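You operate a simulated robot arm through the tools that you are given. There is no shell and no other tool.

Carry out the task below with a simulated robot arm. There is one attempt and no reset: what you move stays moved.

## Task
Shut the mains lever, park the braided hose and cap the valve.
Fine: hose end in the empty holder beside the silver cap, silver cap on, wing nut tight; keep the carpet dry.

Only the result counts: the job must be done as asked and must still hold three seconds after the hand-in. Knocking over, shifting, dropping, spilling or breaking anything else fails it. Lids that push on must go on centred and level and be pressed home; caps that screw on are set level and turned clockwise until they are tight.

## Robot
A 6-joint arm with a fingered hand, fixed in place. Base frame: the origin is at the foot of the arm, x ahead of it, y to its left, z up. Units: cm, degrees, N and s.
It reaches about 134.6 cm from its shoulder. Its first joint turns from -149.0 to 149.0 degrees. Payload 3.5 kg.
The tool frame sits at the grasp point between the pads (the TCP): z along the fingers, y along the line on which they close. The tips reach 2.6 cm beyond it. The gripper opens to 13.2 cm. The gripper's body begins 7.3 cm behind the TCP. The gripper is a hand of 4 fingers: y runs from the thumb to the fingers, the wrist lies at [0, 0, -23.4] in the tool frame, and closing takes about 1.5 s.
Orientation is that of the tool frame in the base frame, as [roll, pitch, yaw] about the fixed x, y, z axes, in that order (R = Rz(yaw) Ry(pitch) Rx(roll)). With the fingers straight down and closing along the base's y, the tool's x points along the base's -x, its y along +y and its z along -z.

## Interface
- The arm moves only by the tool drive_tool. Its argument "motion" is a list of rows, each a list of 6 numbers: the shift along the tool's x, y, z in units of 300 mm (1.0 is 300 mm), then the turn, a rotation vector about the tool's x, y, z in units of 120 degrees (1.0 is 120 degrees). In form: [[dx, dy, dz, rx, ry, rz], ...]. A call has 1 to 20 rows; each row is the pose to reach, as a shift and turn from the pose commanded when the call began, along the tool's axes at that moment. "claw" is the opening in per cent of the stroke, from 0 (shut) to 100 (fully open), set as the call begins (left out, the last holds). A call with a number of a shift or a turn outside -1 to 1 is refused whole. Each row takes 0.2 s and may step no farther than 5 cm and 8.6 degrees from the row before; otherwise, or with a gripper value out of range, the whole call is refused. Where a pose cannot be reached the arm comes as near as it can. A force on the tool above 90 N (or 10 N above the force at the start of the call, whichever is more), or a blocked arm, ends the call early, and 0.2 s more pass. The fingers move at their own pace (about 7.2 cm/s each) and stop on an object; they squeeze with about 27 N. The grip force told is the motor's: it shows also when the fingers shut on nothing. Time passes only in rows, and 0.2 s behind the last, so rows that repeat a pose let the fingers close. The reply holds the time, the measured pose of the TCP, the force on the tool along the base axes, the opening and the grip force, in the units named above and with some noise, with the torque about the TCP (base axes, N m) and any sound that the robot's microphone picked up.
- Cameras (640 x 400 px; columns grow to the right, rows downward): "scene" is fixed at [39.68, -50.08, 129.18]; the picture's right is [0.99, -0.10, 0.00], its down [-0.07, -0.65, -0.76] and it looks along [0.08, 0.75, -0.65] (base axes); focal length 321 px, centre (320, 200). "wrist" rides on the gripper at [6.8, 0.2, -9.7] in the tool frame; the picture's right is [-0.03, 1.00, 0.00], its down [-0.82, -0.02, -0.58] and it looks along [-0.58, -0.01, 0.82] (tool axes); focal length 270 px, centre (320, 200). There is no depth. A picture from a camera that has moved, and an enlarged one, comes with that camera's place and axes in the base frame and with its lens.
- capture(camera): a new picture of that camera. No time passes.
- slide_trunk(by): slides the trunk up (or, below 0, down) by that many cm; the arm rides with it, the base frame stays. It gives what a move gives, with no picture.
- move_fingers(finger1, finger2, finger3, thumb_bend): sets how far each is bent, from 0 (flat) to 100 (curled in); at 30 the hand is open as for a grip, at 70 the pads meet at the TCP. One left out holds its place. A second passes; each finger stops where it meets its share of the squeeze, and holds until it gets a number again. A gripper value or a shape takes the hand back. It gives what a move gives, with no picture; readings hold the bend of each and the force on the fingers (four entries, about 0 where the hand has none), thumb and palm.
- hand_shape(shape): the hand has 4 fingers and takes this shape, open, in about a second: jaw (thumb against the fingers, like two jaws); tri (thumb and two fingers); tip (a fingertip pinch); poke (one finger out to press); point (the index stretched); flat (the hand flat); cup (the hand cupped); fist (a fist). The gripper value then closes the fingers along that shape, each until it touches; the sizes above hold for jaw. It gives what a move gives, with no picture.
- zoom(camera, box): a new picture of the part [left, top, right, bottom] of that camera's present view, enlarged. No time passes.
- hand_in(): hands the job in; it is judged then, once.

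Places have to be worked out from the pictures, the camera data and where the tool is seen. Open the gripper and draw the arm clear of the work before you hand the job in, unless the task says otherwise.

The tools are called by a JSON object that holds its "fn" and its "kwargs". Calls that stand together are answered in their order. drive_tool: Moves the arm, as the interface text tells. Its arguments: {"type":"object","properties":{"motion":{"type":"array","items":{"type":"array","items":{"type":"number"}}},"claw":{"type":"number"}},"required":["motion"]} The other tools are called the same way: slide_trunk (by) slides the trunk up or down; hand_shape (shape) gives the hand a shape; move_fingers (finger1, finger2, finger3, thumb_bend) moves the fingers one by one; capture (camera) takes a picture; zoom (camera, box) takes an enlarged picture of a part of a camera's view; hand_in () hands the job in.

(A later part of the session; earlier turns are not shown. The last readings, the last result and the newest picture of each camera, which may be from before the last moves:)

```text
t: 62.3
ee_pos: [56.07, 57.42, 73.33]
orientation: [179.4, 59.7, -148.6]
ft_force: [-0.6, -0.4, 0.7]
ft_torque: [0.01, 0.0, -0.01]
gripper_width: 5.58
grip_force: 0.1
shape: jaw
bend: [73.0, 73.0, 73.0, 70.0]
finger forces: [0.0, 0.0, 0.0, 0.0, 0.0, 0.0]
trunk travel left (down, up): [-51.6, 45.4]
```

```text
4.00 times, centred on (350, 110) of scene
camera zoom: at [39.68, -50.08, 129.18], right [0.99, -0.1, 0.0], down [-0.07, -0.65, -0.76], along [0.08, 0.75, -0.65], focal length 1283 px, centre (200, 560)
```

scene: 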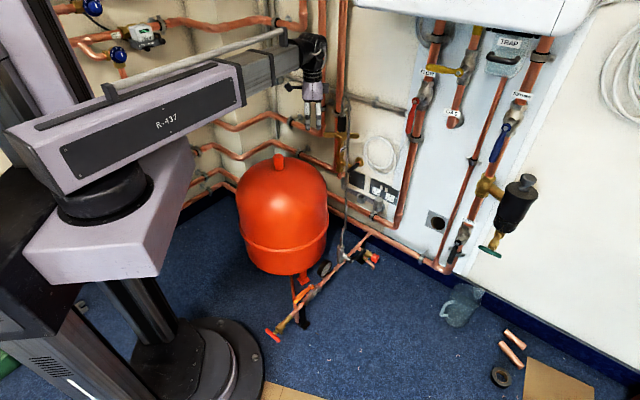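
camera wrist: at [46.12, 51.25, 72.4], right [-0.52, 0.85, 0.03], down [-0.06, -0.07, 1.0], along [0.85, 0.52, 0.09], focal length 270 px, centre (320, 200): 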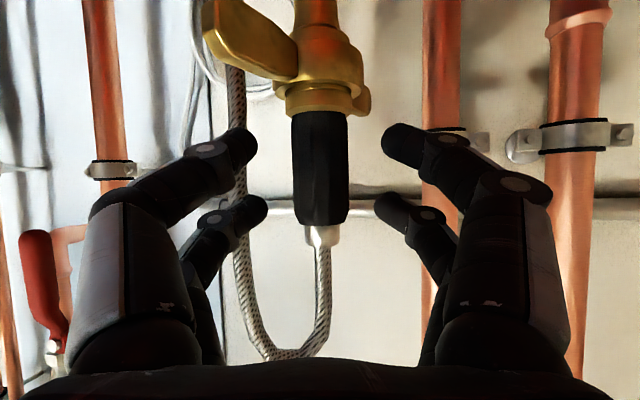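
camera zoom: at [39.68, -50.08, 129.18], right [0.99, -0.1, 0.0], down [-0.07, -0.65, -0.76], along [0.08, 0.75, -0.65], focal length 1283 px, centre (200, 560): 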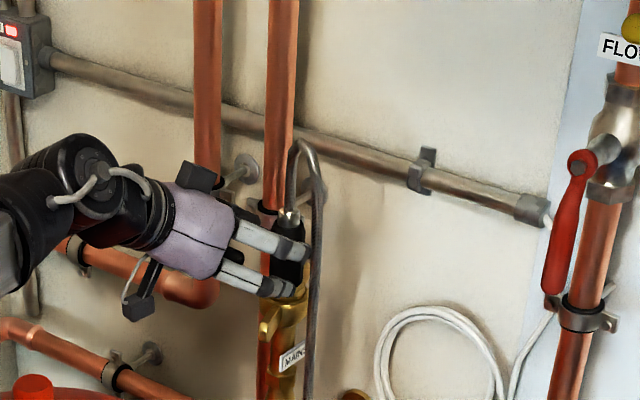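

The black end is centred between the digits. I'll narrow a little to clear the hose, advance the last 2.5 cm and close.

{"fn": "drive_tool", "kwargs": {"claw": 36, "motion": [[0, 0, 0, 0, 0, 0], [-0.02, 0, 0.036, 0, 0, 0], [-0.0417, 0, 0.0722, 0, 0, 0]]}}

{"fn": "drive_tool", "kwargs": {"claw": 0, "motion": [[0, 0, 0, 0, 0, 0], [0, 0, 0, 0, 0, 0], [0, 0, 0, 0, 0, 0], [0, 0, 0, 0, 0, 0], [0, 0, 0, 0, 0, 0]]}}

{"fn": "capture", "kwargs": {"camera": "wrist"}}

{"fn": "zoom", "kwargs": {"camera": "scene", "box": [290, 80, 386, 140]}}

```text
t: 63.1
ee_pos: [58.19, 58.72, 73.36]
orientation: [179.3, 59.8, -148.5]
ft_force: [-0.4, -0.2, 0.1]
ft_torque: [0.01, 0.01, -0.01]
gripper_width: 4.78
grip_force: 0.1
shape: jaw
bend: [73.0, 73.0, 73.0, 70.0]
finger forces: [0.0, 0.1, 0.1, 0.0, 0.0, 0.0]
trunk travel left (down, up): [-51.6, 45.4]
```

```text
t: 64.3
ee_pos: [58.19, 58.61, 73.3]
orientation: [179.3, 59.7, -148.4]
ft_force: [-2.1, -1.6, 4.3]
ft_torque: [-0.08, 0.11, 0.01]
gripper_width: 2.16
grip_force: 27.3
shape: jaw
bend: [73.0, 73.0, 73.0, 70.0]
finger forces: [24.9, 21.4, 21.7, 0.0, 24.9, 0.0]
trunk travel left (down, up): [-51.6, 45.4]
```

```text
taken
camera wrist: at [48.08, 52.51, 72.41], right [-0.52, 0.85, 0.03], down [-0.06, -0.07, 1.0], along [0.85, 0.52, 0.09], focal length 270 px, centre (320, 200)
```

wrist: 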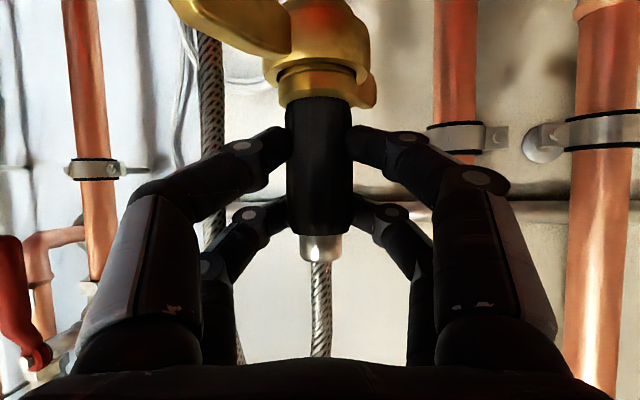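

```text
6.67 times, centred on (338, 110) of scene
camera zoom: at [39.68, -50.08, 129.18], right [0.99, -0.1, 0.0], down [-0.07, -0.65, -0.76], along [0.08, 0.75, -0.65], focal length 2138 px, centre (200, 800)
```

zoom: 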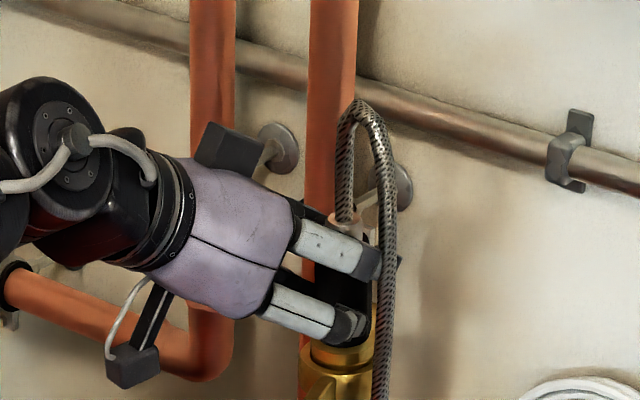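

All four digits hold the black end firmly. I'll lift 1.5 cm and check the force and the view.

{"fn": "slide_trunk", "kwargs": {"by": 1.5}}

{"fn": "capture", "kwargs": {"camera": "wrist"}}

{"fn": "zoom", "kwargs": {"camera": "scene", "box": [290, 80, 386, 140]}}

```text
t: 64.9
ee_pos: [58.12, 58.65, 74.82]
orientation: [179.3, 59.8, -148.5]
ft_force: [-2.4, -3.6, -1.9]
ft_torque: [-0.2, 0.18, -0.03]
gripper_width: 2.14
grip_force: 27.4
shape: jaw
bend: [73.0, 73.0, 73.0, 70.0]
finger forces: [24.8, 21.0, 21.2, 0.0, 25.4, 0.0]
trunk travel left (down, up): [-53.1, 43.9]
```

```text
taken
camera wrist: at [48.09, 52.51, 73.9], right [-0.52, 0.85, 0.03], down [-0.06, -0.07, 1.0], along [0.85, 0.52, 0.09], focal length 270 px, centre (320, 200)
```

wrist: 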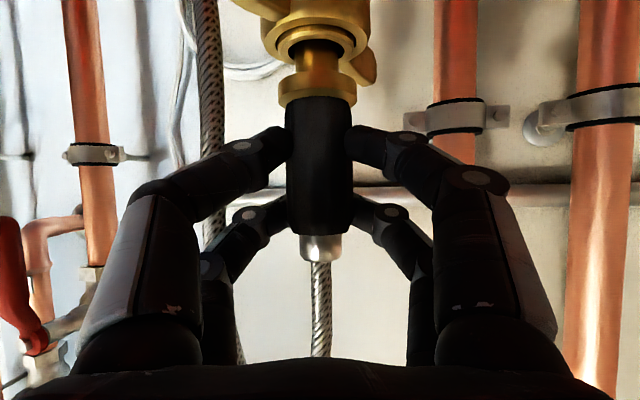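

```text
6.67 times, centred on (338, 110) of scene
camera zoom: at [39.68, -50.08, 129.18], right [0.99, -0.1, 0.0], down [-0.07, -0.65, -0.76], along [0.08, 0.75, -0.65], focal length 2138 px, centre (200, 800)
```

zoom: 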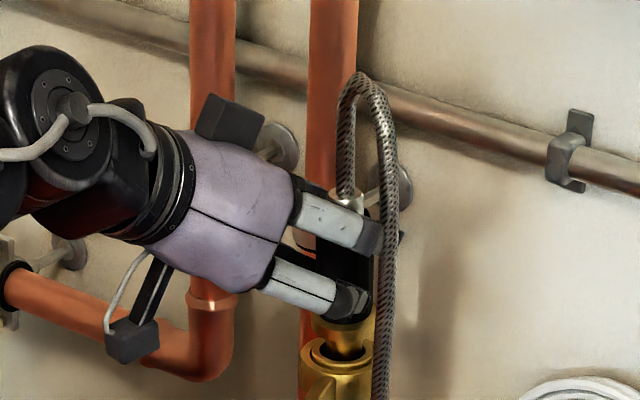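

The hose end is free, with a brass collar and a narrower plug below it. I'll lift 5 cm more.

{"fn": "slide_trunk", "kwargs": {"by": 5}}

{"fn": "capture", "kwargs": {"camera": "wrist"}}

{"fn": "capture", "kwargs": {"camera": "scene"}}

{"fn": "zoom", "kwargs": {"camera": "scene", "box": [290, 80, 386, 140]}}

```text
t: 65.8
ee_pos: [58.18, 58.65, 79.87]
orientation: [179.4, 59.7, -148.5]
ft_force: [0.2, -0.6, -1.2]
ft_torque: [-0.01, 0.02, -0.01]
gripper_width: 2.14
grip_force: 27.4
shape: jaw
bend: [73.0, 73.0, 73.0, 70.0]
finger forces: [23.6, 20.6, 20.8, 0.0, 22.7, 0.0]
trunk travel left (down, up): [-58.1, 38.9]
```

```text
taken
camera wrist: at [48.11, 52.54, 78.87], right [-0.52, 0.85, 0.03], down [-0.06, -0.07, 1.0], along [0.85, 0.52, 0.09], focal length 270 px, centre (320, 200)
```

wrist: 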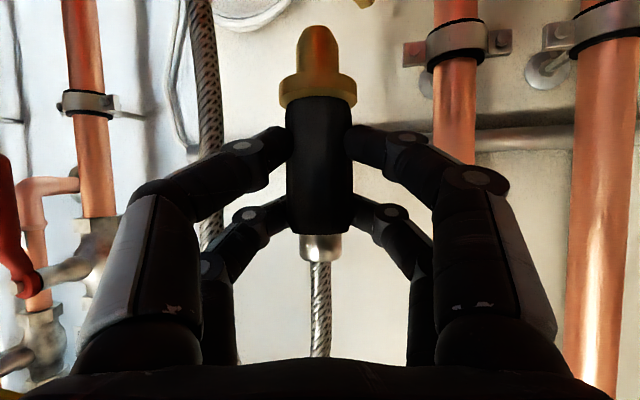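

```text
taken
```

scene: 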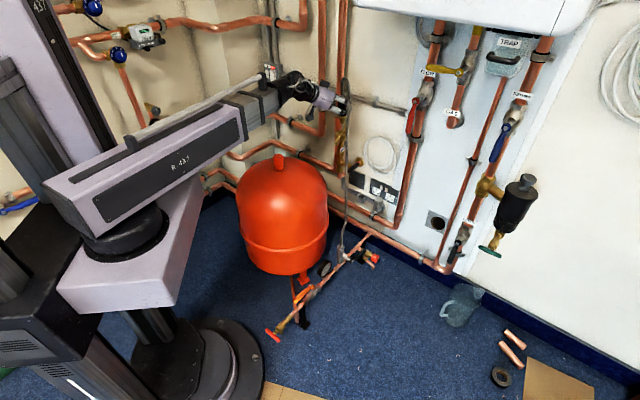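

```text
6.67 times, centred on (338, 110) of scene
camera zoom: at [39.68, -50.08, 129.18], right [0.99, -0.1, 0.0], down [-0.07, -0.65, -0.76], along [0.08, 0.75, -0.65], focal length 2138 px, centre (200, 800)
```

zoom: 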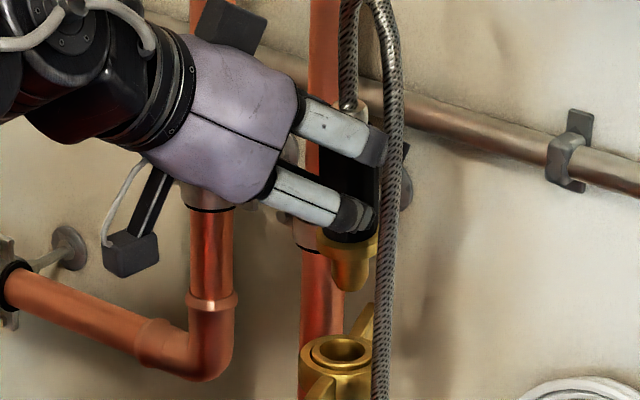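

The hose end is out: plug ≈ 2.1 cm across, collar ≈ 3.6 cm, against a ring with a 2.8 cm bore. The collar bottom sits 5.65 cm below the TCP and the plug tip 7.8 cm below. I'll carry it over the empty ring at about (67.25, 49.75), yawing 23° so the forearm clears the vessel.

{"fn": "drive_tool", "kwargs": {"motion": [[-0.004, -0.0535, 0.007, -0.0212, 0, -0.0122], [-0.008, -0.107, 0.014, -0.0424, 0, -0.0245], [-0.012, -0.1605, 0.021, -0.0636, 0, -0.0367], [-0.0165, -0.214, 0.0285, -0.0848, 0, -0.049], [-0.021, -0.2675, 0.036, -0.106, 0, -0.0612], [-0.025, -0.321, 0.043, -0.1272, 0, -0.0734], [-0.029, -0.3745, 0.05, -0.1484, 0, -0.0857], [-0.033, -0.428, 0.057, -0.1696, 0, -0.0979]]}}

{"fn": "capture", "kwargs": {"camera": "wrist"}}

{"fn": "zoom", "kwargs": {"camera": "scene", "box": [300, 80, 460, 230]}}

```text
t: 67.6
ee_pos: [66.62, 48.66, 79.82]
orientation: [179.1, 59.9, -125.0]
ft_force: [0.7, -0.7, -1.8]
ft_torque: [-0.02, 0.03, 0.03]
gripper_width: 2.16
grip_force: 26.5
shape: jaw
bend: [73.0, 73.0, 73.0, 70.0]
finger forces: [23.8, 20.6, 20.8, 0.0, 22.8, 0.1]
trunk travel left (down, up): [-58.1, 38.9]
```

```text
taken
camera wrist: at [59.89, 39.06, 78.9], right [-0.82, 0.57, 0.03], down [-0.03, -0.09, 1.0], along [0.57, 0.81, 0.09], focal length 270 px, centre (320, 200)
```

wrist: 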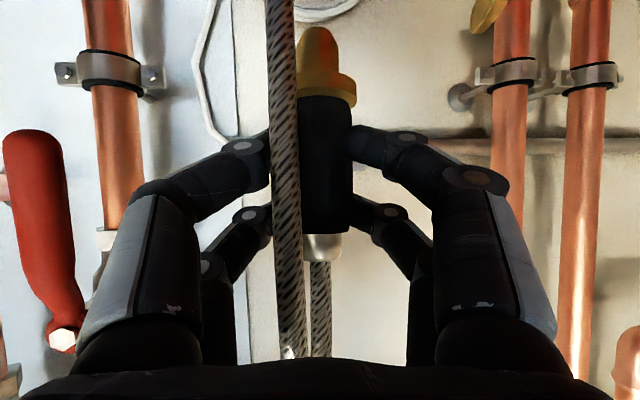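

```text
2.67 times, centred on (380, 155) of scene
camera zoom: at [39.68, -50.08, 129.18], right [0.99, -0.1, 0.0], down [-0.07, -0.65, -0.76], along [0.08, 0.75, -0.65], focal length 855 px, centre (160, 320)
```

zoom: 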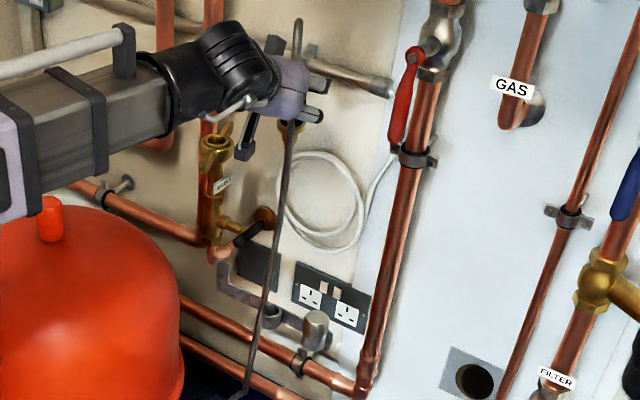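

The hose is draped through the hand without resisting (it doesn't seem to collide). Lowering straight here would bring the left fingers onto the lever bar, so I'll lower to z 62 first. Then I'll yaw a further 50° about the hose axis, so the hand comes from between the bar and the cap.

{"fn": "slide_trunk", "kwargs": {"by": -17.8}}

{"fn": "zoom", "kwargs": {"camera": "scene", "box": [300, 110, 460, 230]}}

```text
t: 69.6
ee_pos: [66.67, 48.72, 62.04]
orientation: [179.1, 59.8, -125.2]
ft_force: [0.5, 0.2, -1.4]
ft_torque: [0.03, 0.03, 0.01]
gripper_width: 2.12
grip_force: 26.6
shape: jaw
bend: [73.0, 73.0, 73.0, 70.0]
finger forces: [23.7, 20.5, 20.7, 0.0, 22.7, 0.1]
trunk travel left (down, up): [-40.3, 56.7]
```

```text
3.33 times, centred on (380, 170) of scene
camera zoom: at [39.68, -50.08, 129.18], right [0.99, -0.1, 0.0], down [-0.07, -0.65, -0.76], along [0.08, 0.75, -0.65], focal length 1069 px, centre (120, 300)
```

zoom: 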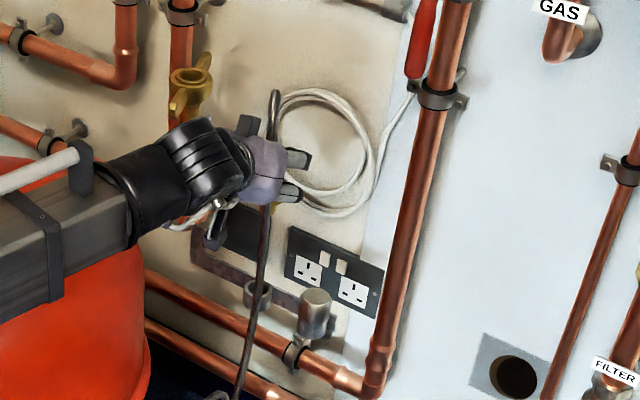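

All clear. Now I'll yaw 50° about the hose-end axis.

{"fn": "drive_tool", "kwargs": {"motion": [[-0.0002, -0.0051, 0.0003, -0.0515, 0, -0.0298], [-0.0006, -0.01, 0.0011, -0.1031, 0, -0.0595], [-0.0014, -0.0148, 0.0024, -0.1546, 0, -0.0893], [-0.0025, -0.0195, 0.0043, -0.2062, 0, -0.119], [-0.0038, -0.0237, 0.0066, -0.2577, 0, -0.1488], [-0.0054, -0.0277, 0.0094, -0.3093, 0, -0.1786], [-0.0073, -0.0312, 0.0126, -0.3608, 0, -0.2083]]}}

{"fn": "capture", "kwargs": {"camera": "wrist"}}

{"fn": "zoom", "kwargs": {"camera": "scene", "box": [300, 110, 460, 230]}}

```text
t: 71.2
ee_pos: [67.09, 49.97, 61.98]
orientation: [174.7, 59.5, -80.5]
ft_force: [0.2, 0.7, -1.8]
ft_torque: [-0.02, -0.01, 0.0]
gripper_width: 2.14
grip_force: 26.9
shape: jaw
bend: [73.0, 73.0, 73.0, 70.0]
finger forces: [23.5, 20.7, 20.8, 0.0, 22.6, 0.0]
out of reach, approached as far as the arm can: row 7
trunk travel left (down, up): [-40.3, 56.7]
```

```text
taken
camera wrist: at [69.76, 38.5, 61.1], right [-0.97, -0.23, 0.07], down [0.09, -0.07, 0.99], along [-0.23, 0.97, 0.09], focal length 270 px, centre (320, 200)
```

wrist: 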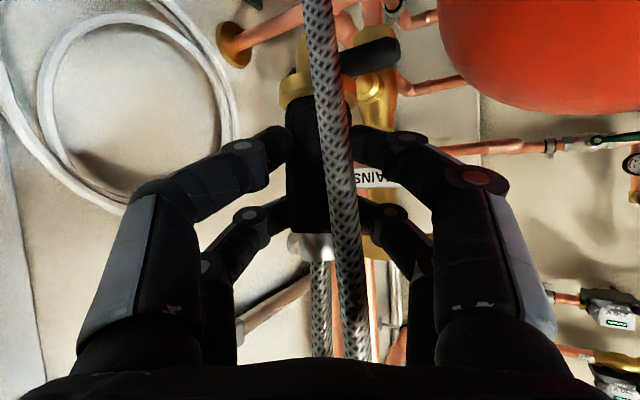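

```text
3.33 times, centred on (380, 170) of scene
camera zoom: at [39.68, -50.08, 129.18], right [0.99, -0.1, 0.0], down [-0.07, -0.65, -0.76], along [0.08, 0.75, -0.65], focal length 1069 px, centre (120, 300)
```

zoom: 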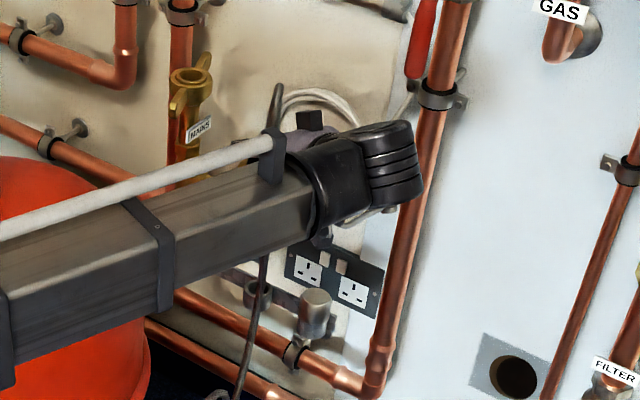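

The wrist limit was reached on the last row, leaving a slight twist. I'll back off to yaw ≈ 275° with the hose end vertical again and re-centre over the ring.

{"fn": "drive_tool", "kwargs": {"motion": [[0.0124, 0.0015, -0.021, 0.0353, -0.0018, 0.0094], [0.0248, 0.0029, -0.042, 0.0707, -0.0035, 0.0188], [0.0248, 0.0029, -0.042, 0.0707, -0.0035, 0.0188]]}}

{"fn": "capture", "kwargs": {"camera": "wrist"}}

```text
t: 72.0
ee_pos: [67.19, 48.79, 62.34]
orientation: [-177.2, 60.4, -81.1]
ft_force: [-0.5, 0.3, -2.3]
ft_torque: [-0.04, 0.0, -0.01]
gripper_width: 2.12
grip_force: 27.1
shape: jaw
bend: [73.0, 73.0, 73.0, 70.0]
finger forces: [23.7, 20.7, 20.8, 0.0, 22.6, 0.0]
out of reach, approached as far as the arm can: row 1, 2, 3
trunk travel left (down, up): [-40.3, 56.7]
```

```text
taken
camera wrist: at [68.51, 37.09, 61.19], right [-0.99, -0.1, 0.0], down [0.01, -0.1, 0.99], along [-0.1, 0.99, 0.1], focal length 270 px, centre (320, 200)
```

wrist: 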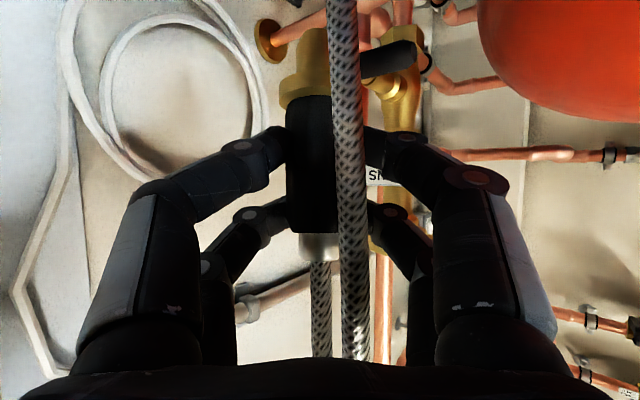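

The hose end is vertical to within about 2°. I'll zoom the scene camera on the ring and cap to refine the ring's position before descending.

{"fn": "zoom", "kwargs": {"camera": "scene", "box": [344, 182, 392, 212]}}

{"fn": "zoom", "kwargs": {"camera": "scene", "box": [330, 110, 394, 150]}}

```text
13.33 times, centred on (368, 197) of scene
camera zoom: at [39.68, -50.08, 129.18], right [0.99, -0.1, 0.0], down [-0.07, -0.65, -0.76], along [0.08, 0.75, -0.65], focal length 4277 px, centre (-320, 240)
```

zoom: 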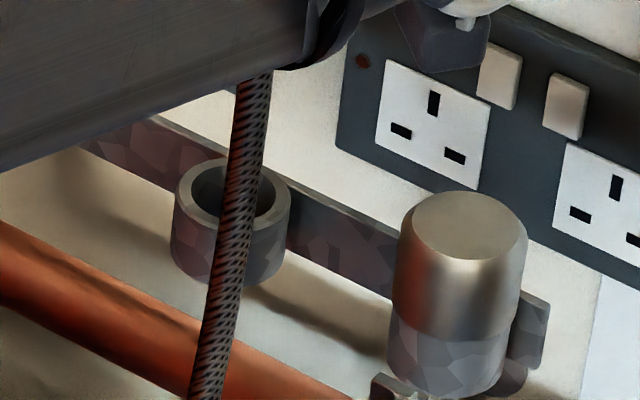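

```text
10.00 times, centred on (362, 130) of scene
camera zoom: at [39.68, -50.08, 129.18], right [0.99, -0.1, 0.0], down [-0.07, -0.65, -0.76], along [0.08, 0.75, -0.65], focal length 3208 px, centre (-100, 900)
```

zoom: 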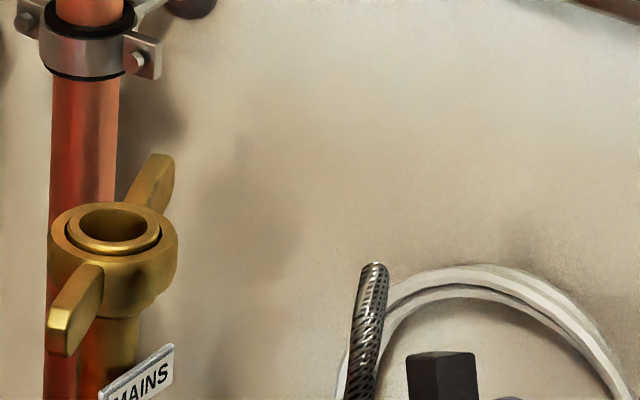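

From this zoom the ring estimate is about (67.05, 49.4, 43.2), but y is uncertain by ±0.4 cm. I'll back the hand off (-3, -6) and lower 8.3 cm so the wrist camera can see the ring beside the plug and measure it from close up.

{"fn": "drive_tool", "kwargs": {"motion": [[0.045, 0.061, -0.0822, 0, 0, 0], [0.09, 0.1219, -0.1645, 0, 0, 0]]}}

{"fn": "slide_trunk", "kwargs": {"by": -8.3}}

{"fn": "capture", "kwargs": {"camera": "wrist"}}

{"fn": "zoom", "kwargs": {"camera": "scene", "box": [300, 110, 460, 230]}}

```text
t: 72.6
ee_pos: [63.5, 43.72, 62.3]
orientation: [-179.6, 60.1, -83.5]
ft_force: [-0.3, 1.4, -2.8]
ft_torque: [-0.05, 0.03, 0.02]
gripper_width: 2.16
grip_force: 26.4
shape: jaw
bend: [73.0, 73.0, 73.0, 70.0]
finger forces: [23.5, 20.7, 20.9, 0.0, 22.6, 0.0]
out of reach, approached as far as the arm can: row 1, 2
trunk travel left (down, up): [-40.3, 56.7]
```

```text
t: 73.8
ee_pos: [63.49, 43.76, 53.86]
orientation: [-179.5, 60.3, -83.5]
ft_force: [0.0, 0.3, -1.7]
ft_torque: [0.0, -0.01, 0.03]
gripper_width: 2.16
grip_force: 27.3
shape: jaw
bend: [73.0, 73.0, 73.0, 70.0]
finger forces: [23.5, 20.6, 20.8, 0.1, 22.5, 0.1]
trunk travel left (down, up): [-32.0, 65.0]
```

```text
taken
camera wrist: at [64.76, 32.11, 52.84], right [-1.0, -0.09, 0.02], down [0.03, -0.09, 1.0], along [-0.09, 0.99, 0.09], focal length 270 px, centre (320, 200)
```

wrist: 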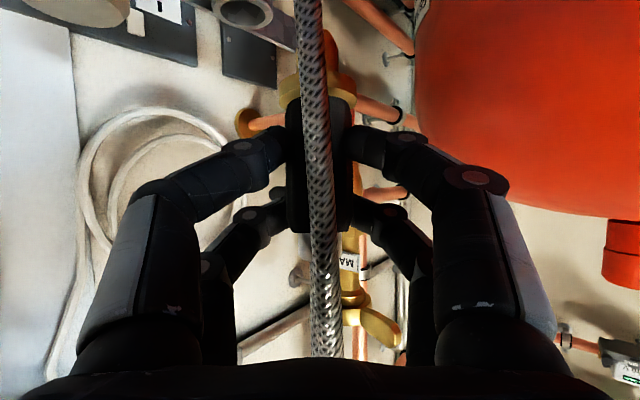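

```text
3.33 times, centred on (380, 170) of scene
camera zoom: at [39.68, -50.08, 129.18], right [0.99, -0.1, 0.0], down [-0.07, -0.65, -0.76], along [0.08, 0.75, -0.65], focal length 1069 px, centre (120, 300)
```

zoom: 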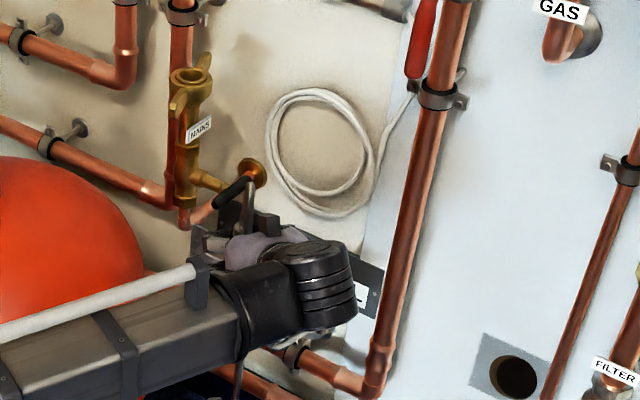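

The ring and cap show at the top of the wrist view. I'll zoom in to measure.

{"fn": "zoom", "kwargs": {"camera": "wrist", "box": [200, 0, 360, 100]}}

{"fn": "zoom", "kwargs": {"camera": "wrist", "box": [0, 0, 160, 100]}}

```text
4.00 times, centred on (280, 50) of wrist
camera zoom: at [64.76, 32.11, 52.84], right [-1.0, -0.09, 0.02], down [0.03, -0.09, 1.0], along [-0.09, 0.99, 0.09], focal length 1081 px, centre (480, 800)
```

zoom: 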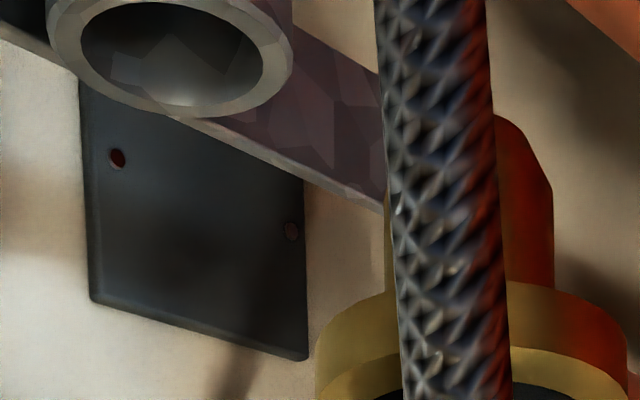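

```text
4.00 times, centred on (80, 50) of wrist
camera zoom: at [64.76, 32.11, 52.84], right [-1.0, -0.09, 0.02], down [0.03, -0.09, 1.0], along [-0.09, 0.99, 0.09], focal length 1081 px, centre (1280, 800)
```

zoom: 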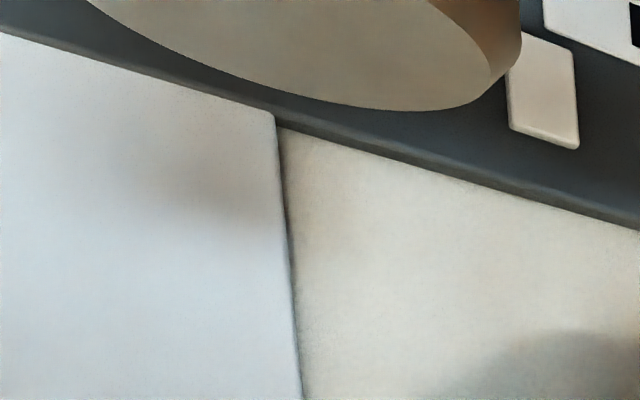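

The close-up puts the ring centre about (+3.9, +4.7) cm from the hose-end axis, at (67.45, 49.65, 43.15). I'll move there at this height, with the plug tip still about 3 cm above the ring.

{"fn": "drive_tool", "kwargs": {"motion": [[-0.0233, -0.0483, 0.0413, 0, 0, 0], [-0.0466, -0.0965, 0.0825, 0, 0, 0], [-0.0699, -0.1448, 0.1238, 0, 0, 0], [-0.0699, -0.1448, 0.1238, 0, 0, 0]]}}

{"fn": "zoom", "kwargs": {"camera": "wrist", "box": [240, 0, 400, 100]}}

{"fn": "zoom", "kwargs": {"camera": "scene", "box": [320, 150, 416, 210]}}

```text
t: 74.8
ee_pos: [67.38, 48.5, 53.91]
orientation: [-179.6, 60.3, -83.7]
ft_force: [-1.0, 0.5, -1.8]
ft_torque: [-0.03, 0.01, -0.01]
gripper_width: 2.12
grip_force: 26.9
shape: jaw
bend: [73.0, 73.0, 73.0, 70.0]
finger forces: [23.5, 20.6, 21.0, 0.0, 22.5, 0.0]
trunk travel left (down, up): [-32.0, 65.0]
```

```text
4.00 times, centred on (320, 50) of wrist
camera zoom: at [68.59, 36.77, 52.86], right [-1.0, -0.09, 0.02], down [0.03, -0.1, 1.0], along [-0.09, 0.99, 0.1], focal length 1081 px, centre (320, 800)
```

zoom: 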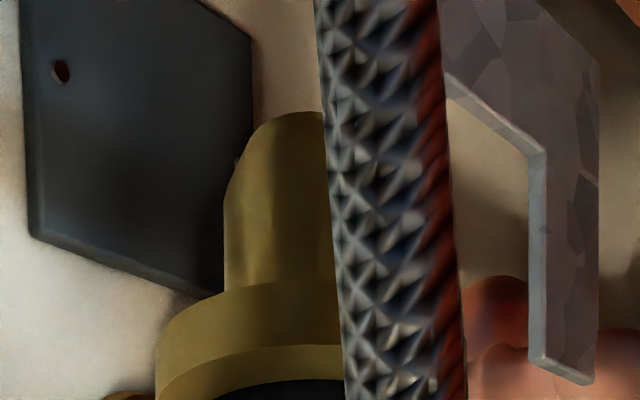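

```text
6.67 times, centred on (368, 180) of scene
camera zoom: at [39.68, -50.08, 129.18], right [0.99, -0.1, 0.0], down [-0.07, -0.65, -0.76], along [0.08, 0.75, -0.65], focal length 2138 px, centre (0, 333)
```

zoom: 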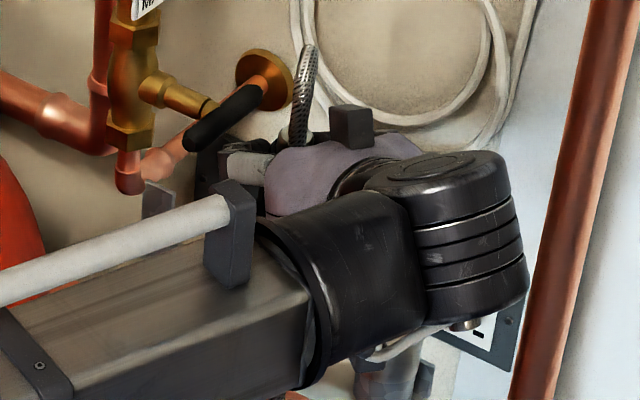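

The position is as planned. I'll lower in steps and watch the force: the plug tip reaches the ring rim near TCP z ≈ 51, and the collar should land near 48.8.

{"fn": "slide_trunk", "kwargs": {"by": -2.6}}

{"fn": "slide_trunk", "kwargs": {"by": -0.8}}

```text
t: 75.5
ee_pos: [67.54, 48.51, 51.3]
orientation: [-179.5, 60.3, -83.6]
ft_force: [0.3, 0.1, -1.0]
ft_torque: [0.01, 0.0, 0.01]
gripper_width: 2.14
grip_force: 26.6
shape: jaw
bend: [73.0, 73.0, 73.0, 70.0]
finger forces: [23.5, 20.7, 20.8, 0.1, 22.4, 0.0]
trunk travel left (down, up): [-29.4, 67.6]
```

```text
t: 76.1
ee_pos: [67.45, 48.38, 50.6]
orientation: [-179.6, 60.6, -83.6]
ft_force: [2.6, -2.9, 15.6]
ft_torque: [0.14, -0.01, -0.04]
gripper_width: 2.16
grip_force: 27.0
shape: jaw
bend: [73.0, 73.0, 73.0, 70.0]
finger forces: [24.1, 21.9, 22.5, 0.0, 25.6, 0.0]
trunk travel left (down, up): [-28.6, 68.4]
```

The tip touched the ring's rim. The reaction pushes toward (+x, -y), and the torque puts the contact at the (-x, +y) side. I'll lift 0.6 cm, shift (+0.22, -0.24) and try again.

{"fn": "slide_trunk", "kwargs": {"by": 0.6}}

{"fn": "drive_tool", "kwargs": {"motion": [[0.0043, -0.0065, -0.0076, 0, 0, 0], [0.0043, -0.0065, -0.0076, 0, 0, 0]]}}

{"fn": "slide_trunk", "kwargs": {"by": -0.8}}

```text
t: 76.6
ee_pos: [67.38, 48.44, 51.08]
orientation: [-179.5, 60.1, -83.4]
ft_force: [-0.8, -0.8, -2.1]
ft_torque: [-0.03, 0.0, -0.03]
gripper_width: 2.15
grip_force: 26.8
shape: jaw
bend: [73.0, 73.0, 73.0, 70.0]
finger forces: [23.8, 21.6, 21.8, 0.1, 22.9, 0.1]
trunk travel left (down, up): [-29.2, 67.8]
```

```text
t: 77.2
ee_pos: [67.72, 48.32, 51.09]
orientation: [-179.5, 60.3, -83.6]
ft_force: [0.6, 0.0, -1.8]
ft_torque: [-0.07, 0.01, 0.05]
gripper_width: 2.15
grip_force: 27.2
shape: jaw
bend: [73.0, 73.0, 73.0, 70.0]
finger forces: [23.8, 21.6, 21.8, 0.0, 22.9, 0.0]
trunk travel left (down, up): [-29.2, 67.8]
```

```text
t: 77.8
ee_pos: [67.64, 48.08, 50.61]
orientation: [-179.4, 60.6, -83.7]
ft_force: [3.1, -5.4, 25.2]
ft_torque: [0.27, 0.01, -0.05]
gripper_width: 2.15
grip_force: 26.6
shape: jaw
bend: [73.0, 74.0, 74.0, 70.0]
finger forces: [24.6, 22.8, 23.4, 0.0, 26.4, 0.0]
trunk travel left (down, up): [-28.4, 68.6]
```

There is still contact on the (-x, +y) side, so the ring centre must be further toward -y. I'll lift 0.8, shift (+0.15, -0.4) and retry.

{"fn": "slide_trunk", "kwargs": {"by": 0.8}}

{"fn": "drive_tool", "kwargs": {"motion": [[0.0068, -0.0036, -0.012, 0, 0, 0], [0.0068, -0.0036, -0.012, 0, 0, 0]]}}

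{"fn": "slide_trunk", "kwargs": {"by": -0.8}}

```text
t: 78.4
ee_pos: [67.79, 48.17, 51.09]
orientation: [-179.5, 60.3, -83.5]
ft_force: [0.1, 0.8, -1.4]
ft_torque: [0.01, -0.01, -0.02]
gripper_width: 2.17
grip_force: 27.0
shape: jaw
bend: [73.0, 74.0, 73.0, 70.0]
finger forces: [24.1, 22.4, 22.6, 0.0, 23.1, 0.0]
trunk travel left (down, up): [-29.2, 67.8]
```

```text
t: 79.0
ee_pos: [67.83, 47.9, 51.16]
orientation: [-179.5, 60.3, -83.6]
ft_force: [1.0, 0.6, -2.0]
ft_torque: [-0.02, 0.0, 0.0]
gripper_width: 2.17
grip_force: 27.6
shape: jaw
bend: [73.0, 74.0, 73.0, 70.0]
finger forces: [24.1, 22.4, 22.7, 0.0, 23.1, 0.1]
trunk travel left (down, up): [-29.2, 67.8]
```

```text
t: 79.5
ee_pos: [67.95, 47.92, 50.28]
orientation: [-179.5, 60.3, -83.6]
ft_force: [0.4, 0.5, -1.5]
ft_torque: [-0.08, -0.01, -0.01]
gripper_width: 2.15
grip_force: 26.8
shape: jaw
bend: [73.0, 74.0, 73.0, 70.0]
finger forces: [24.3, 22.4, 22.6, 0.0, 23.1, 0.0]
trunk travel left (down, up): [-28.4, 68.6]
```

No contact now at that depth, so the tip is entering. I'll continue down in small steps.

{"fn": "slide_trunk", "kwargs": {"by": -0.7}}

{"fn": "slide_trunk", "kwargs": {"by": -0.6}}

{"fn": "capture", "kwargs": {"camera": "wrist"}}

```text
t: 80.1
ee_pos: [67.93, 47.85, 49.58]
orientation: [-179.5, 60.3, -83.6]
ft_force: [-1.0, -2.1, -2.8]
ft_torque: [-0.18, 0.03, 0.03]
gripper_width: 2.16
grip_force: 27.3
shape: jaw
bend: [73.0, 74.0, 73.0, 70.0]
finger forces: [26.4, 22.6, 23.3, 0.0, 23.9, 0.0]
trunk travel left (down, up): [-27.7, 69.3]
```

```text
t: 80.7
ee_pos: [67.87, 47.88, 48.94]
orientation: [-179.5, 60.3, -83.6]
ft_force: [-0.1, -2.3, -2.5]
ft_torque: [-0.17, 0.05, 0.02]
gripper_width: 2.18
grip_force: 26.8
shape: jaw
bend: [73.0, 74.0, 73.0, 70.0]
finger forces: [26.6, 22.5, 23.4, 0.1, 24.1, 0.0]
trunk travel left (down, up): [-27.1, 69.9]
```

```text
taken
camera wrist: at [68.97, 36.16, 47.95], right [-1.0, -0.09, 0.02], down [0.03, -0.09, 1.0], along [-0.09, 0.99, 0.1], focal length 270 px, centre (320, 200)
```

wrist: 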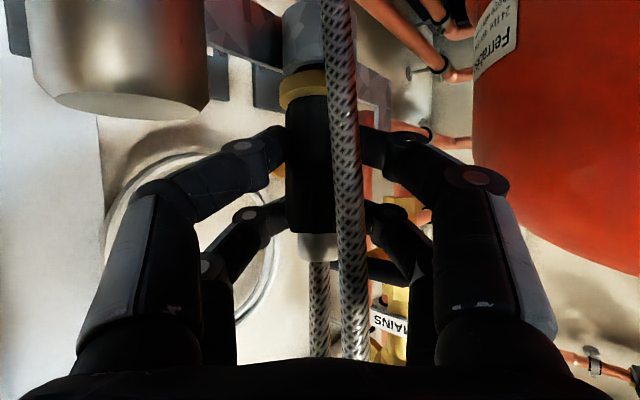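

The plug is in the ring and the collar is just above its rim. I'll zoom to check the gap.

{"fn": "zoom", "kwargs": {"camera": "wrist", "box": [240, 0, 400, 100]}}

{"fn": "slide_trunk", "kwargs": {"by": -0.5}}

{"fn": "zoom", "kwargs": {"camera": "wrist", "box": [240, 0, 400, 100]}}

```text
4.00 times, centred on (320, 50) of wrist
camera zoom: at [68.97, 36.16, 47.95], right [-1.0, -0.09, 0.02], down [0.03, -0.09, 1.0], along [-0.09, 0.99, 0.1], focal length 1081 px, centre (320, 800)
```

zoom: 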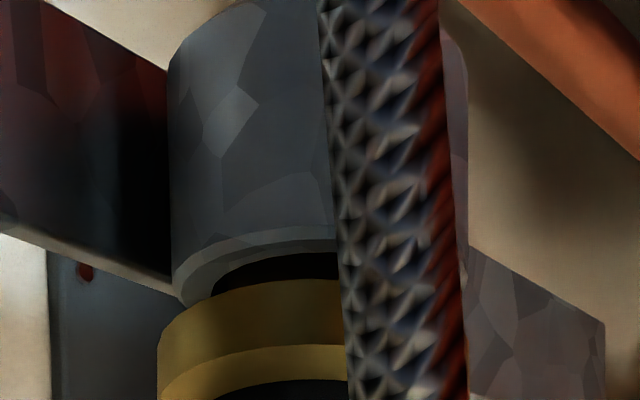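

```text
t: 81.2
ee_pos: [67.85, 47.93, 48.54]
orientation: [-179.5, 60.3, -83.6]
ft_force: [-0.7, -2.0, -1.5]
ft_torque: [-0.2, 0.04, 0.03]
gripper_width: 2.16
grip_force: 27.1
shape: jaw
bend: [73.0, 74.0, 73.0, 70.0]
finger forces: [26.7, 22.5, 23.3, 0.2, 24.2, 0.1]
trunk travel left (down, up): [-26.6, 70.4]
```

```text
4.00 times, centred on (320, 50) of wrist
camera zoom: at [68.97, 36.17, 47.46], right [-1.0, -0.09, 0.02], down [0.03, -0.09, 1.0], along [-0.09, 0.99, 0.1], focal length 1081 px, centre (320, 800)
```

zoom: 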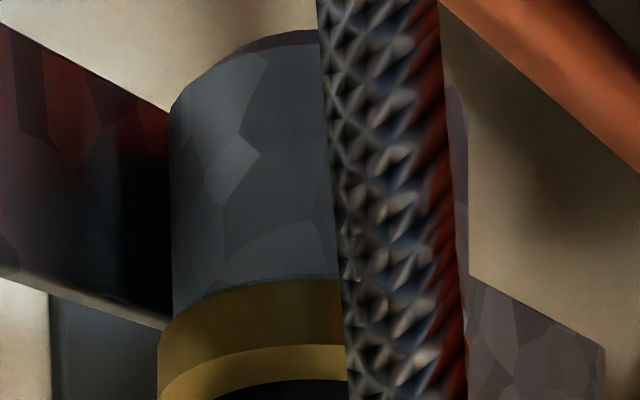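

The collar is almost flush. I'll go 0.4 lower to seat it.

{"fn": "slide_trunk", "kwargs": {"by": -0.3}}

{"fn": "slide_trunk", "kwargs": {"by": -0.2}}

{"fn": "zoom", "kwargs": {"camera": "wrist", "box": [240, 0, 400, 100]}}

```text
t: 81.7
ee_pos: [67.91, 47.82, 48.42]
orientation: [-179.5, 60.5, -83.5]
ft_force: [1.2, -0.8, 16.3]
ft_torque: [-0.08, 0.06, 0.0]
gripper_width: 2.18
grip_force: 26.9
shape: jaw
bend: [73.0, 74.0, 73.0, 70.0]
finger forces: [27.0, 24.5, 25.5, 0.1, 26.4, 0.1]
trunk travel left (down, up): [-26.3, 70.7]
```

```text
t: 82.2
ee_pos: [67.74, 47.92, 48.32]
orientation: [-179.4, 60.7, -83.5]
ft_force: [3.0, 0.4, 30.6]
ft_torque: [0.05, 0.02, -0.01]
gripper_width: 2.16
grip_force: 26.7
shape: jaw
bend: [74.0, 74.0, 73.0, 70.0]
finger forces: [27.5, 25.9, 27.6, 0.1, 29.3, 0.0]
trunk travel left (down, up): [-26.1, 70.9]
```

```text
4.00 times, centred on (320, 50) of wrist
camera zoom: at [68.91, 36.21, 47.21], right [-1.0, -0.09, 0.02], down [0.03, -0.1, 0.99], along [-0.09, 0.99, 0.1], focal length 1081 px, centre (320, 800)
```

zoom: 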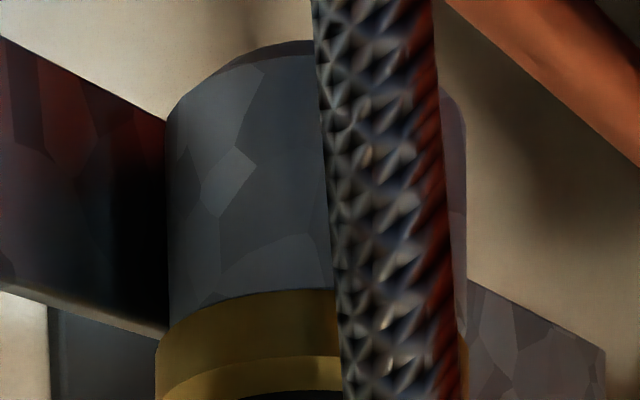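

The collar is seated with 30 N down. I'll ease up 0.3 cm, open, then check that it stays before raising the hand.

{"fn": "slide_trunk", "kwargs": {"by": 0.3}}

{"fn": "drive_tool", "kwargs": {"claw": 38, "motion": [[0, 0, 0, 0, 0, 0], [0, 0, 0, 0, 0, 0], [0, 0, 0, 0, 0, 0], [0, 0, 0, 0, 0, 0], [0, 0, 0, 0, 0, 0]]}}

{"fn": "capture", "kwargs": {"camera": "wrist"}}

```text
t: 82.8
ee_pos: [67.75, 47.96, 48.39]
orientation: [-179.5, 60.3, -83.4]
ft_force: [1.9, 0.7, 16.8]
ft_torque: [0.01, -0.02, -0.01]
gripper_width: 2.18
grip_force: 26.7
shape: jaw
bend: [74.0, 74.0, 73.0, 70.0]
finger forces: [25.9, 24.1, 25.2, 0.0, 26.7, 0.0]
trunk travel left (down, up): [-26.4, 70.6]
```

```text
t: 84.0
ee_pos: [67.82, 47.89, 48.31]
orientation: [-179.4, 60.2, -83.7]
ft_force: [-0.4, 0.6, 0.5]
ft_torque: [-0.01, 0.04, -0.01]
gripper_width: 4.96
grip_force: 0.1
shape: jaw
bend: [74.0, 74.0, 74.0, 70.0]
finger forces: [0.1, 0.1, 0.0, 0.0, 0.0, 0.0]
trunk travel left (down, up): [-26.4, 70.6]
```

```text
taken
camera wrist: at [68.97, 36.17, 47.27], right [-1.0, -0.09, 0.02], down [0.03, -0.09, 1.0], along [-0.09, 0.99, 0.1], focal length 270 px, centre (320, 200)
```

wrist: 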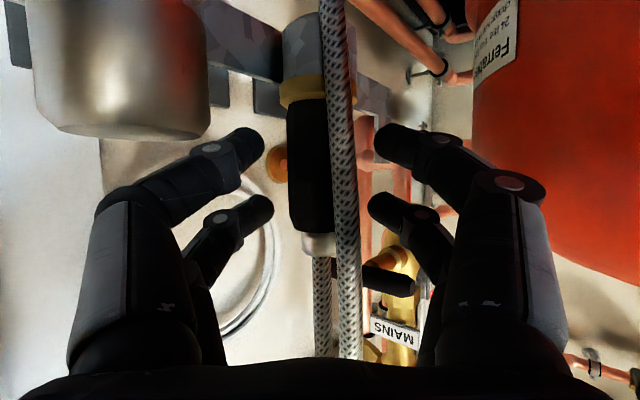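

Released, and the hose end stands upright in the ring. I'll raise the hand 15 cm straight up so it clears the hose loop without pulling on it.

{"fn": "slide_trunk", "kwargs": {"by": 4}}

{"fn": "capture", "kwargs": {"camera": "wrist"}}

{"fn": "slide_trunk", "kwargs": {"by": 11}}

{"fn": "capture", "kwargs": {"camera": "wrist"}}

{"fn": "zoom", "kwargs": {"camera": "scene", "box": [300, 110, 460, 230]}}

```text
t: 84.8
ee_pos: [67.82, 47.89, 52.26]
orientation: [-179.5, 60.3, -83.5]
ft_force: [0.1, 1.2, -1.9]
ft_torque: [0.0, 0.01, 0.02]
gripper_width: 4.97
grip_force: 0.0
shape: jaw
bend: [74.0, 74.0, 74.0, 70.0]
finger forces: [0.0, 0.0, 0.0, 0.1, 0.1, 0.0]
trunk travel left (down, up): [-30.4, 66.6]
```

```text
taken
camera wrist: at [68.97, 36.17, 51.27], right [-1.0, -0.09, 0.02], down [0.03, -0.09, 1.0], along [-0.09, 0.99, 0.1], focal length 270 px, centre (320, 200)
```

wrist: 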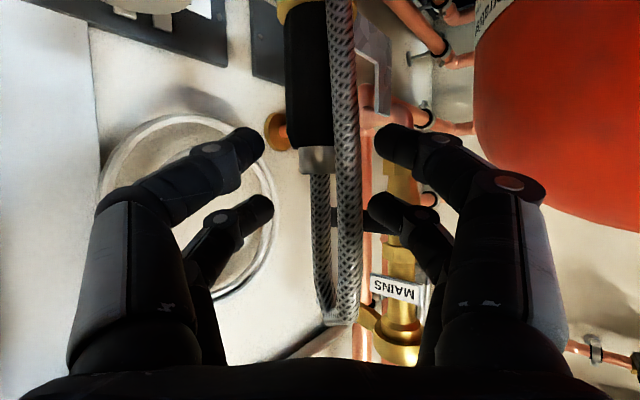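

```text
t: 86.2
ee_pos: [67.72, 47.91, 63.41]
orientation: [-179.5, 60.2, -83.6]
ft_force: [0.1, -0.4, 0.5]
ft_torque: [0.02, -0.02, 0.01]
gripper_width: 4.98
grip_force: 0.0
shape: jaw
bend: [74.0, 74.0, 74.0, 70.0]
finger forces: [0.0, 0.0, 0.0, 0.1, 0.1, 0.0]
trunk travel left (down, up): [-41.4, 55.6]
```

```text
taken
camera wrist: at [68.97, 36.17, 62.26], right [-1.0, -0.09, 0.02], down [0.03, -0.1, 1.0], along [-0.09, 0.99, 0.1], focal length 270 px, centre (320, 200)
```

wrist: 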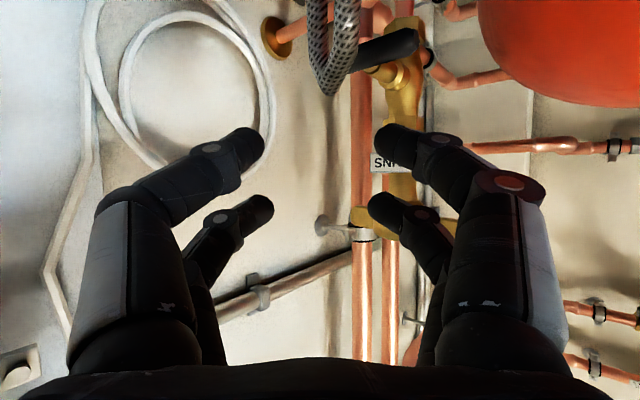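

```text
3.33 times, centred on (380, 170) of scene
camera zoom: at [39.68, -50.08, 129.18], right [0.99, -0.1, 0.0], down [-0.07, -0.65, -0.76], along [0.08, 0.75, -0.65], focal length 1069 px, centre (120, 300)
```

zoom: 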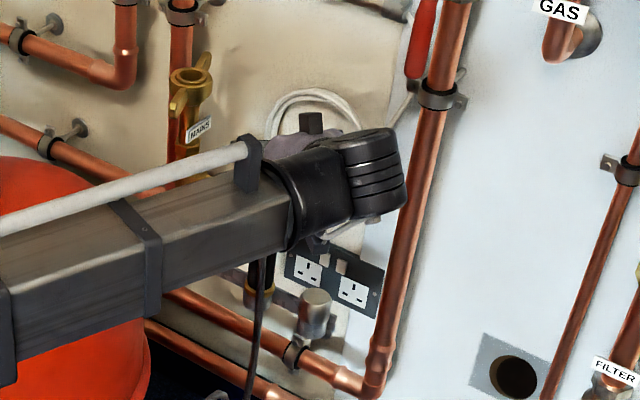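

The hose end is parked. Next is the silver cap. I'll raise 2 cm, then swing the hand back to fingers-down on the room side of the cap, at about (72.5, 36).

{"fn": "slide_trunk", "kwargs": {"by": 2}}

{"fn": "drive_tool", "kwargs": {"claw": 60, "motion": [[0.0858, -0.014, 0.0223, 0, 0.0628, 0], [0.17, -0.028, 0.0311, 0, 0.1256, 0], [0.2505, -0.042, 0.0269, 0, 0.1884, 0], [0.326, -0.0561, 0.0103, 0, 0.2512, 0], [0.3947, -0.0701, -0.018, 0, 0.3141, 0], [0.4552, -0.0841, -0.0571, 0, 0.3769, 0], [0.5061, -0.0981, -0.1056, 0, 0.4397, 0], [0.5459, -0.1121, -0.1619, 0, 0.5025, 0]]}}

{"fn": "capture", "kwargs": {"camera": "wrist"}}

{"fn": "zoom", "kwargs": {"camera": "scene", "box": [300, 110, 460, 230]}}

```text
t: 86.9
ee_pos: [67.84, 47.85, 65.34]
orientation: [-179.5, 60.3, -83.5]
ft_force: [0.1, -1.3, 1.1]
ft_torque: [0.06, 0.0, 0.0]
gripper_width: 4.97
grip_force: 0.0
shape: jaw
bend: [74.0, 74.0, 74.0, 70.0]
finger forces: [0.1, 0.1, 0.1, 0.1, 0.0, 0.1]
trunk travel left (down, up): [-43.4, 53.6]
```

```text
t: 88.7
ee_pos: [72.5, 36.0, 53.53]
orientation: [-179.8, 0.0, -84.1]
ft_force: [0.0, 0.3, 0.1]
ft_torque: [-0.03, 0.01, -0.02]
gripper_width: 7.89
grip_force: 0.1
shape: jaw
bend: [71.0, 71.0, 71.0, 70.0]
finger forces: [0.1, 0.0, 0.1, 0.0, 0.1, 0.0]
trunk travel left (down, up): [-43.4, 53.6]
```

```text
taken
camera wrist: at [73.04, 29.21, 63.33], right [-1.0, -0.08, 0.0], down [-0.07, 0.81, 0.58], along [-0.04, 0.57, -0.82], focal length 270 px, centre (320, 200)
```

wrist: 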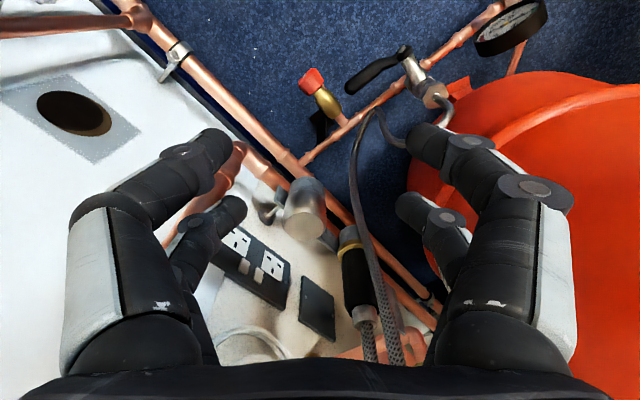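

```text
3.33 times, centred on (380, 170) of scene
camera zoom: at [39.68, -50.08, 129.18], right [0.99, -0.1, 0.0], down [-0.07, -0.65, -0.76], along [0.08, 0.75, -0.65], focal length 1069 px, centre (120, 300)
```

zoom: 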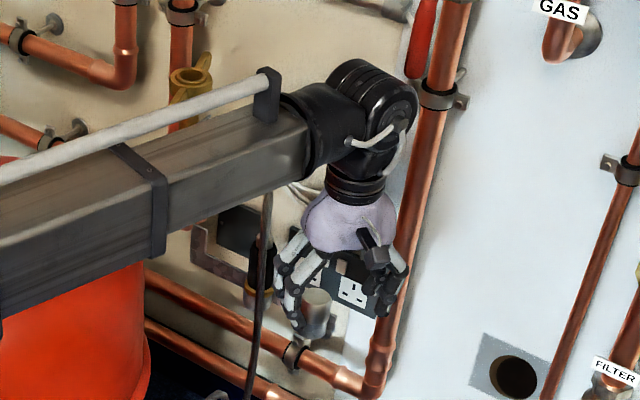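

I have a good view of the cap and the parked hose end. I'll zoom in to measure the cap.

{"fn": "zoom", "kwargs": {"camera": "wrist", "box": [240, 150, 400, 250]}}

{"fn": "zoom", "kwargs": {"camera": "wrist", "box": [300, 210, 460, 370]}}

```text
4.00 times, centred on (320, 200) of wrist
camera zoom: at [73.04, 29.21, 63.33], right [-1.0, -0.08, 0.0], down [-0.07, 0.81, 0.58], along [-0.04, 0.57, -0.82], focal length 1081 px, centre (320, 200)
```

zoom: 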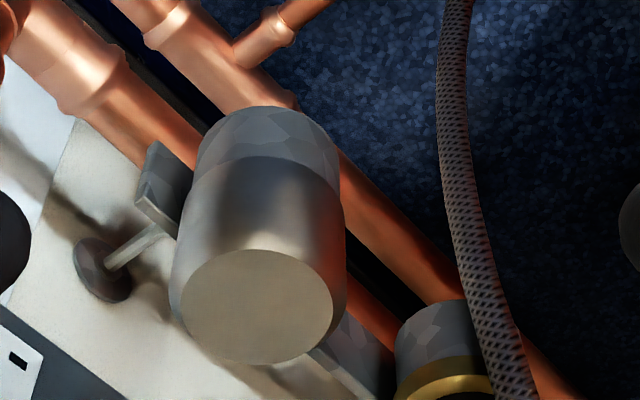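

```text
2.50 times, centred on (380, 290) of wrist
camera zoom: at [73.04, 29.21, 63.33], right [-1.0, -0.08, 0.0], down [-0.07, 0.81, 0.58], along [-0.04, 0.57, -0.82], focal length 676 px, centre (170, -25)
```

zoom: 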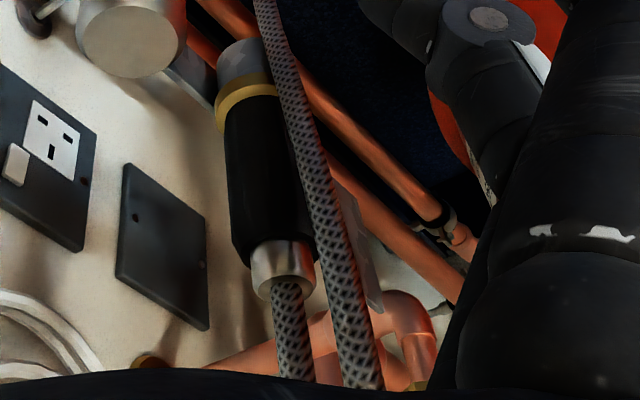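

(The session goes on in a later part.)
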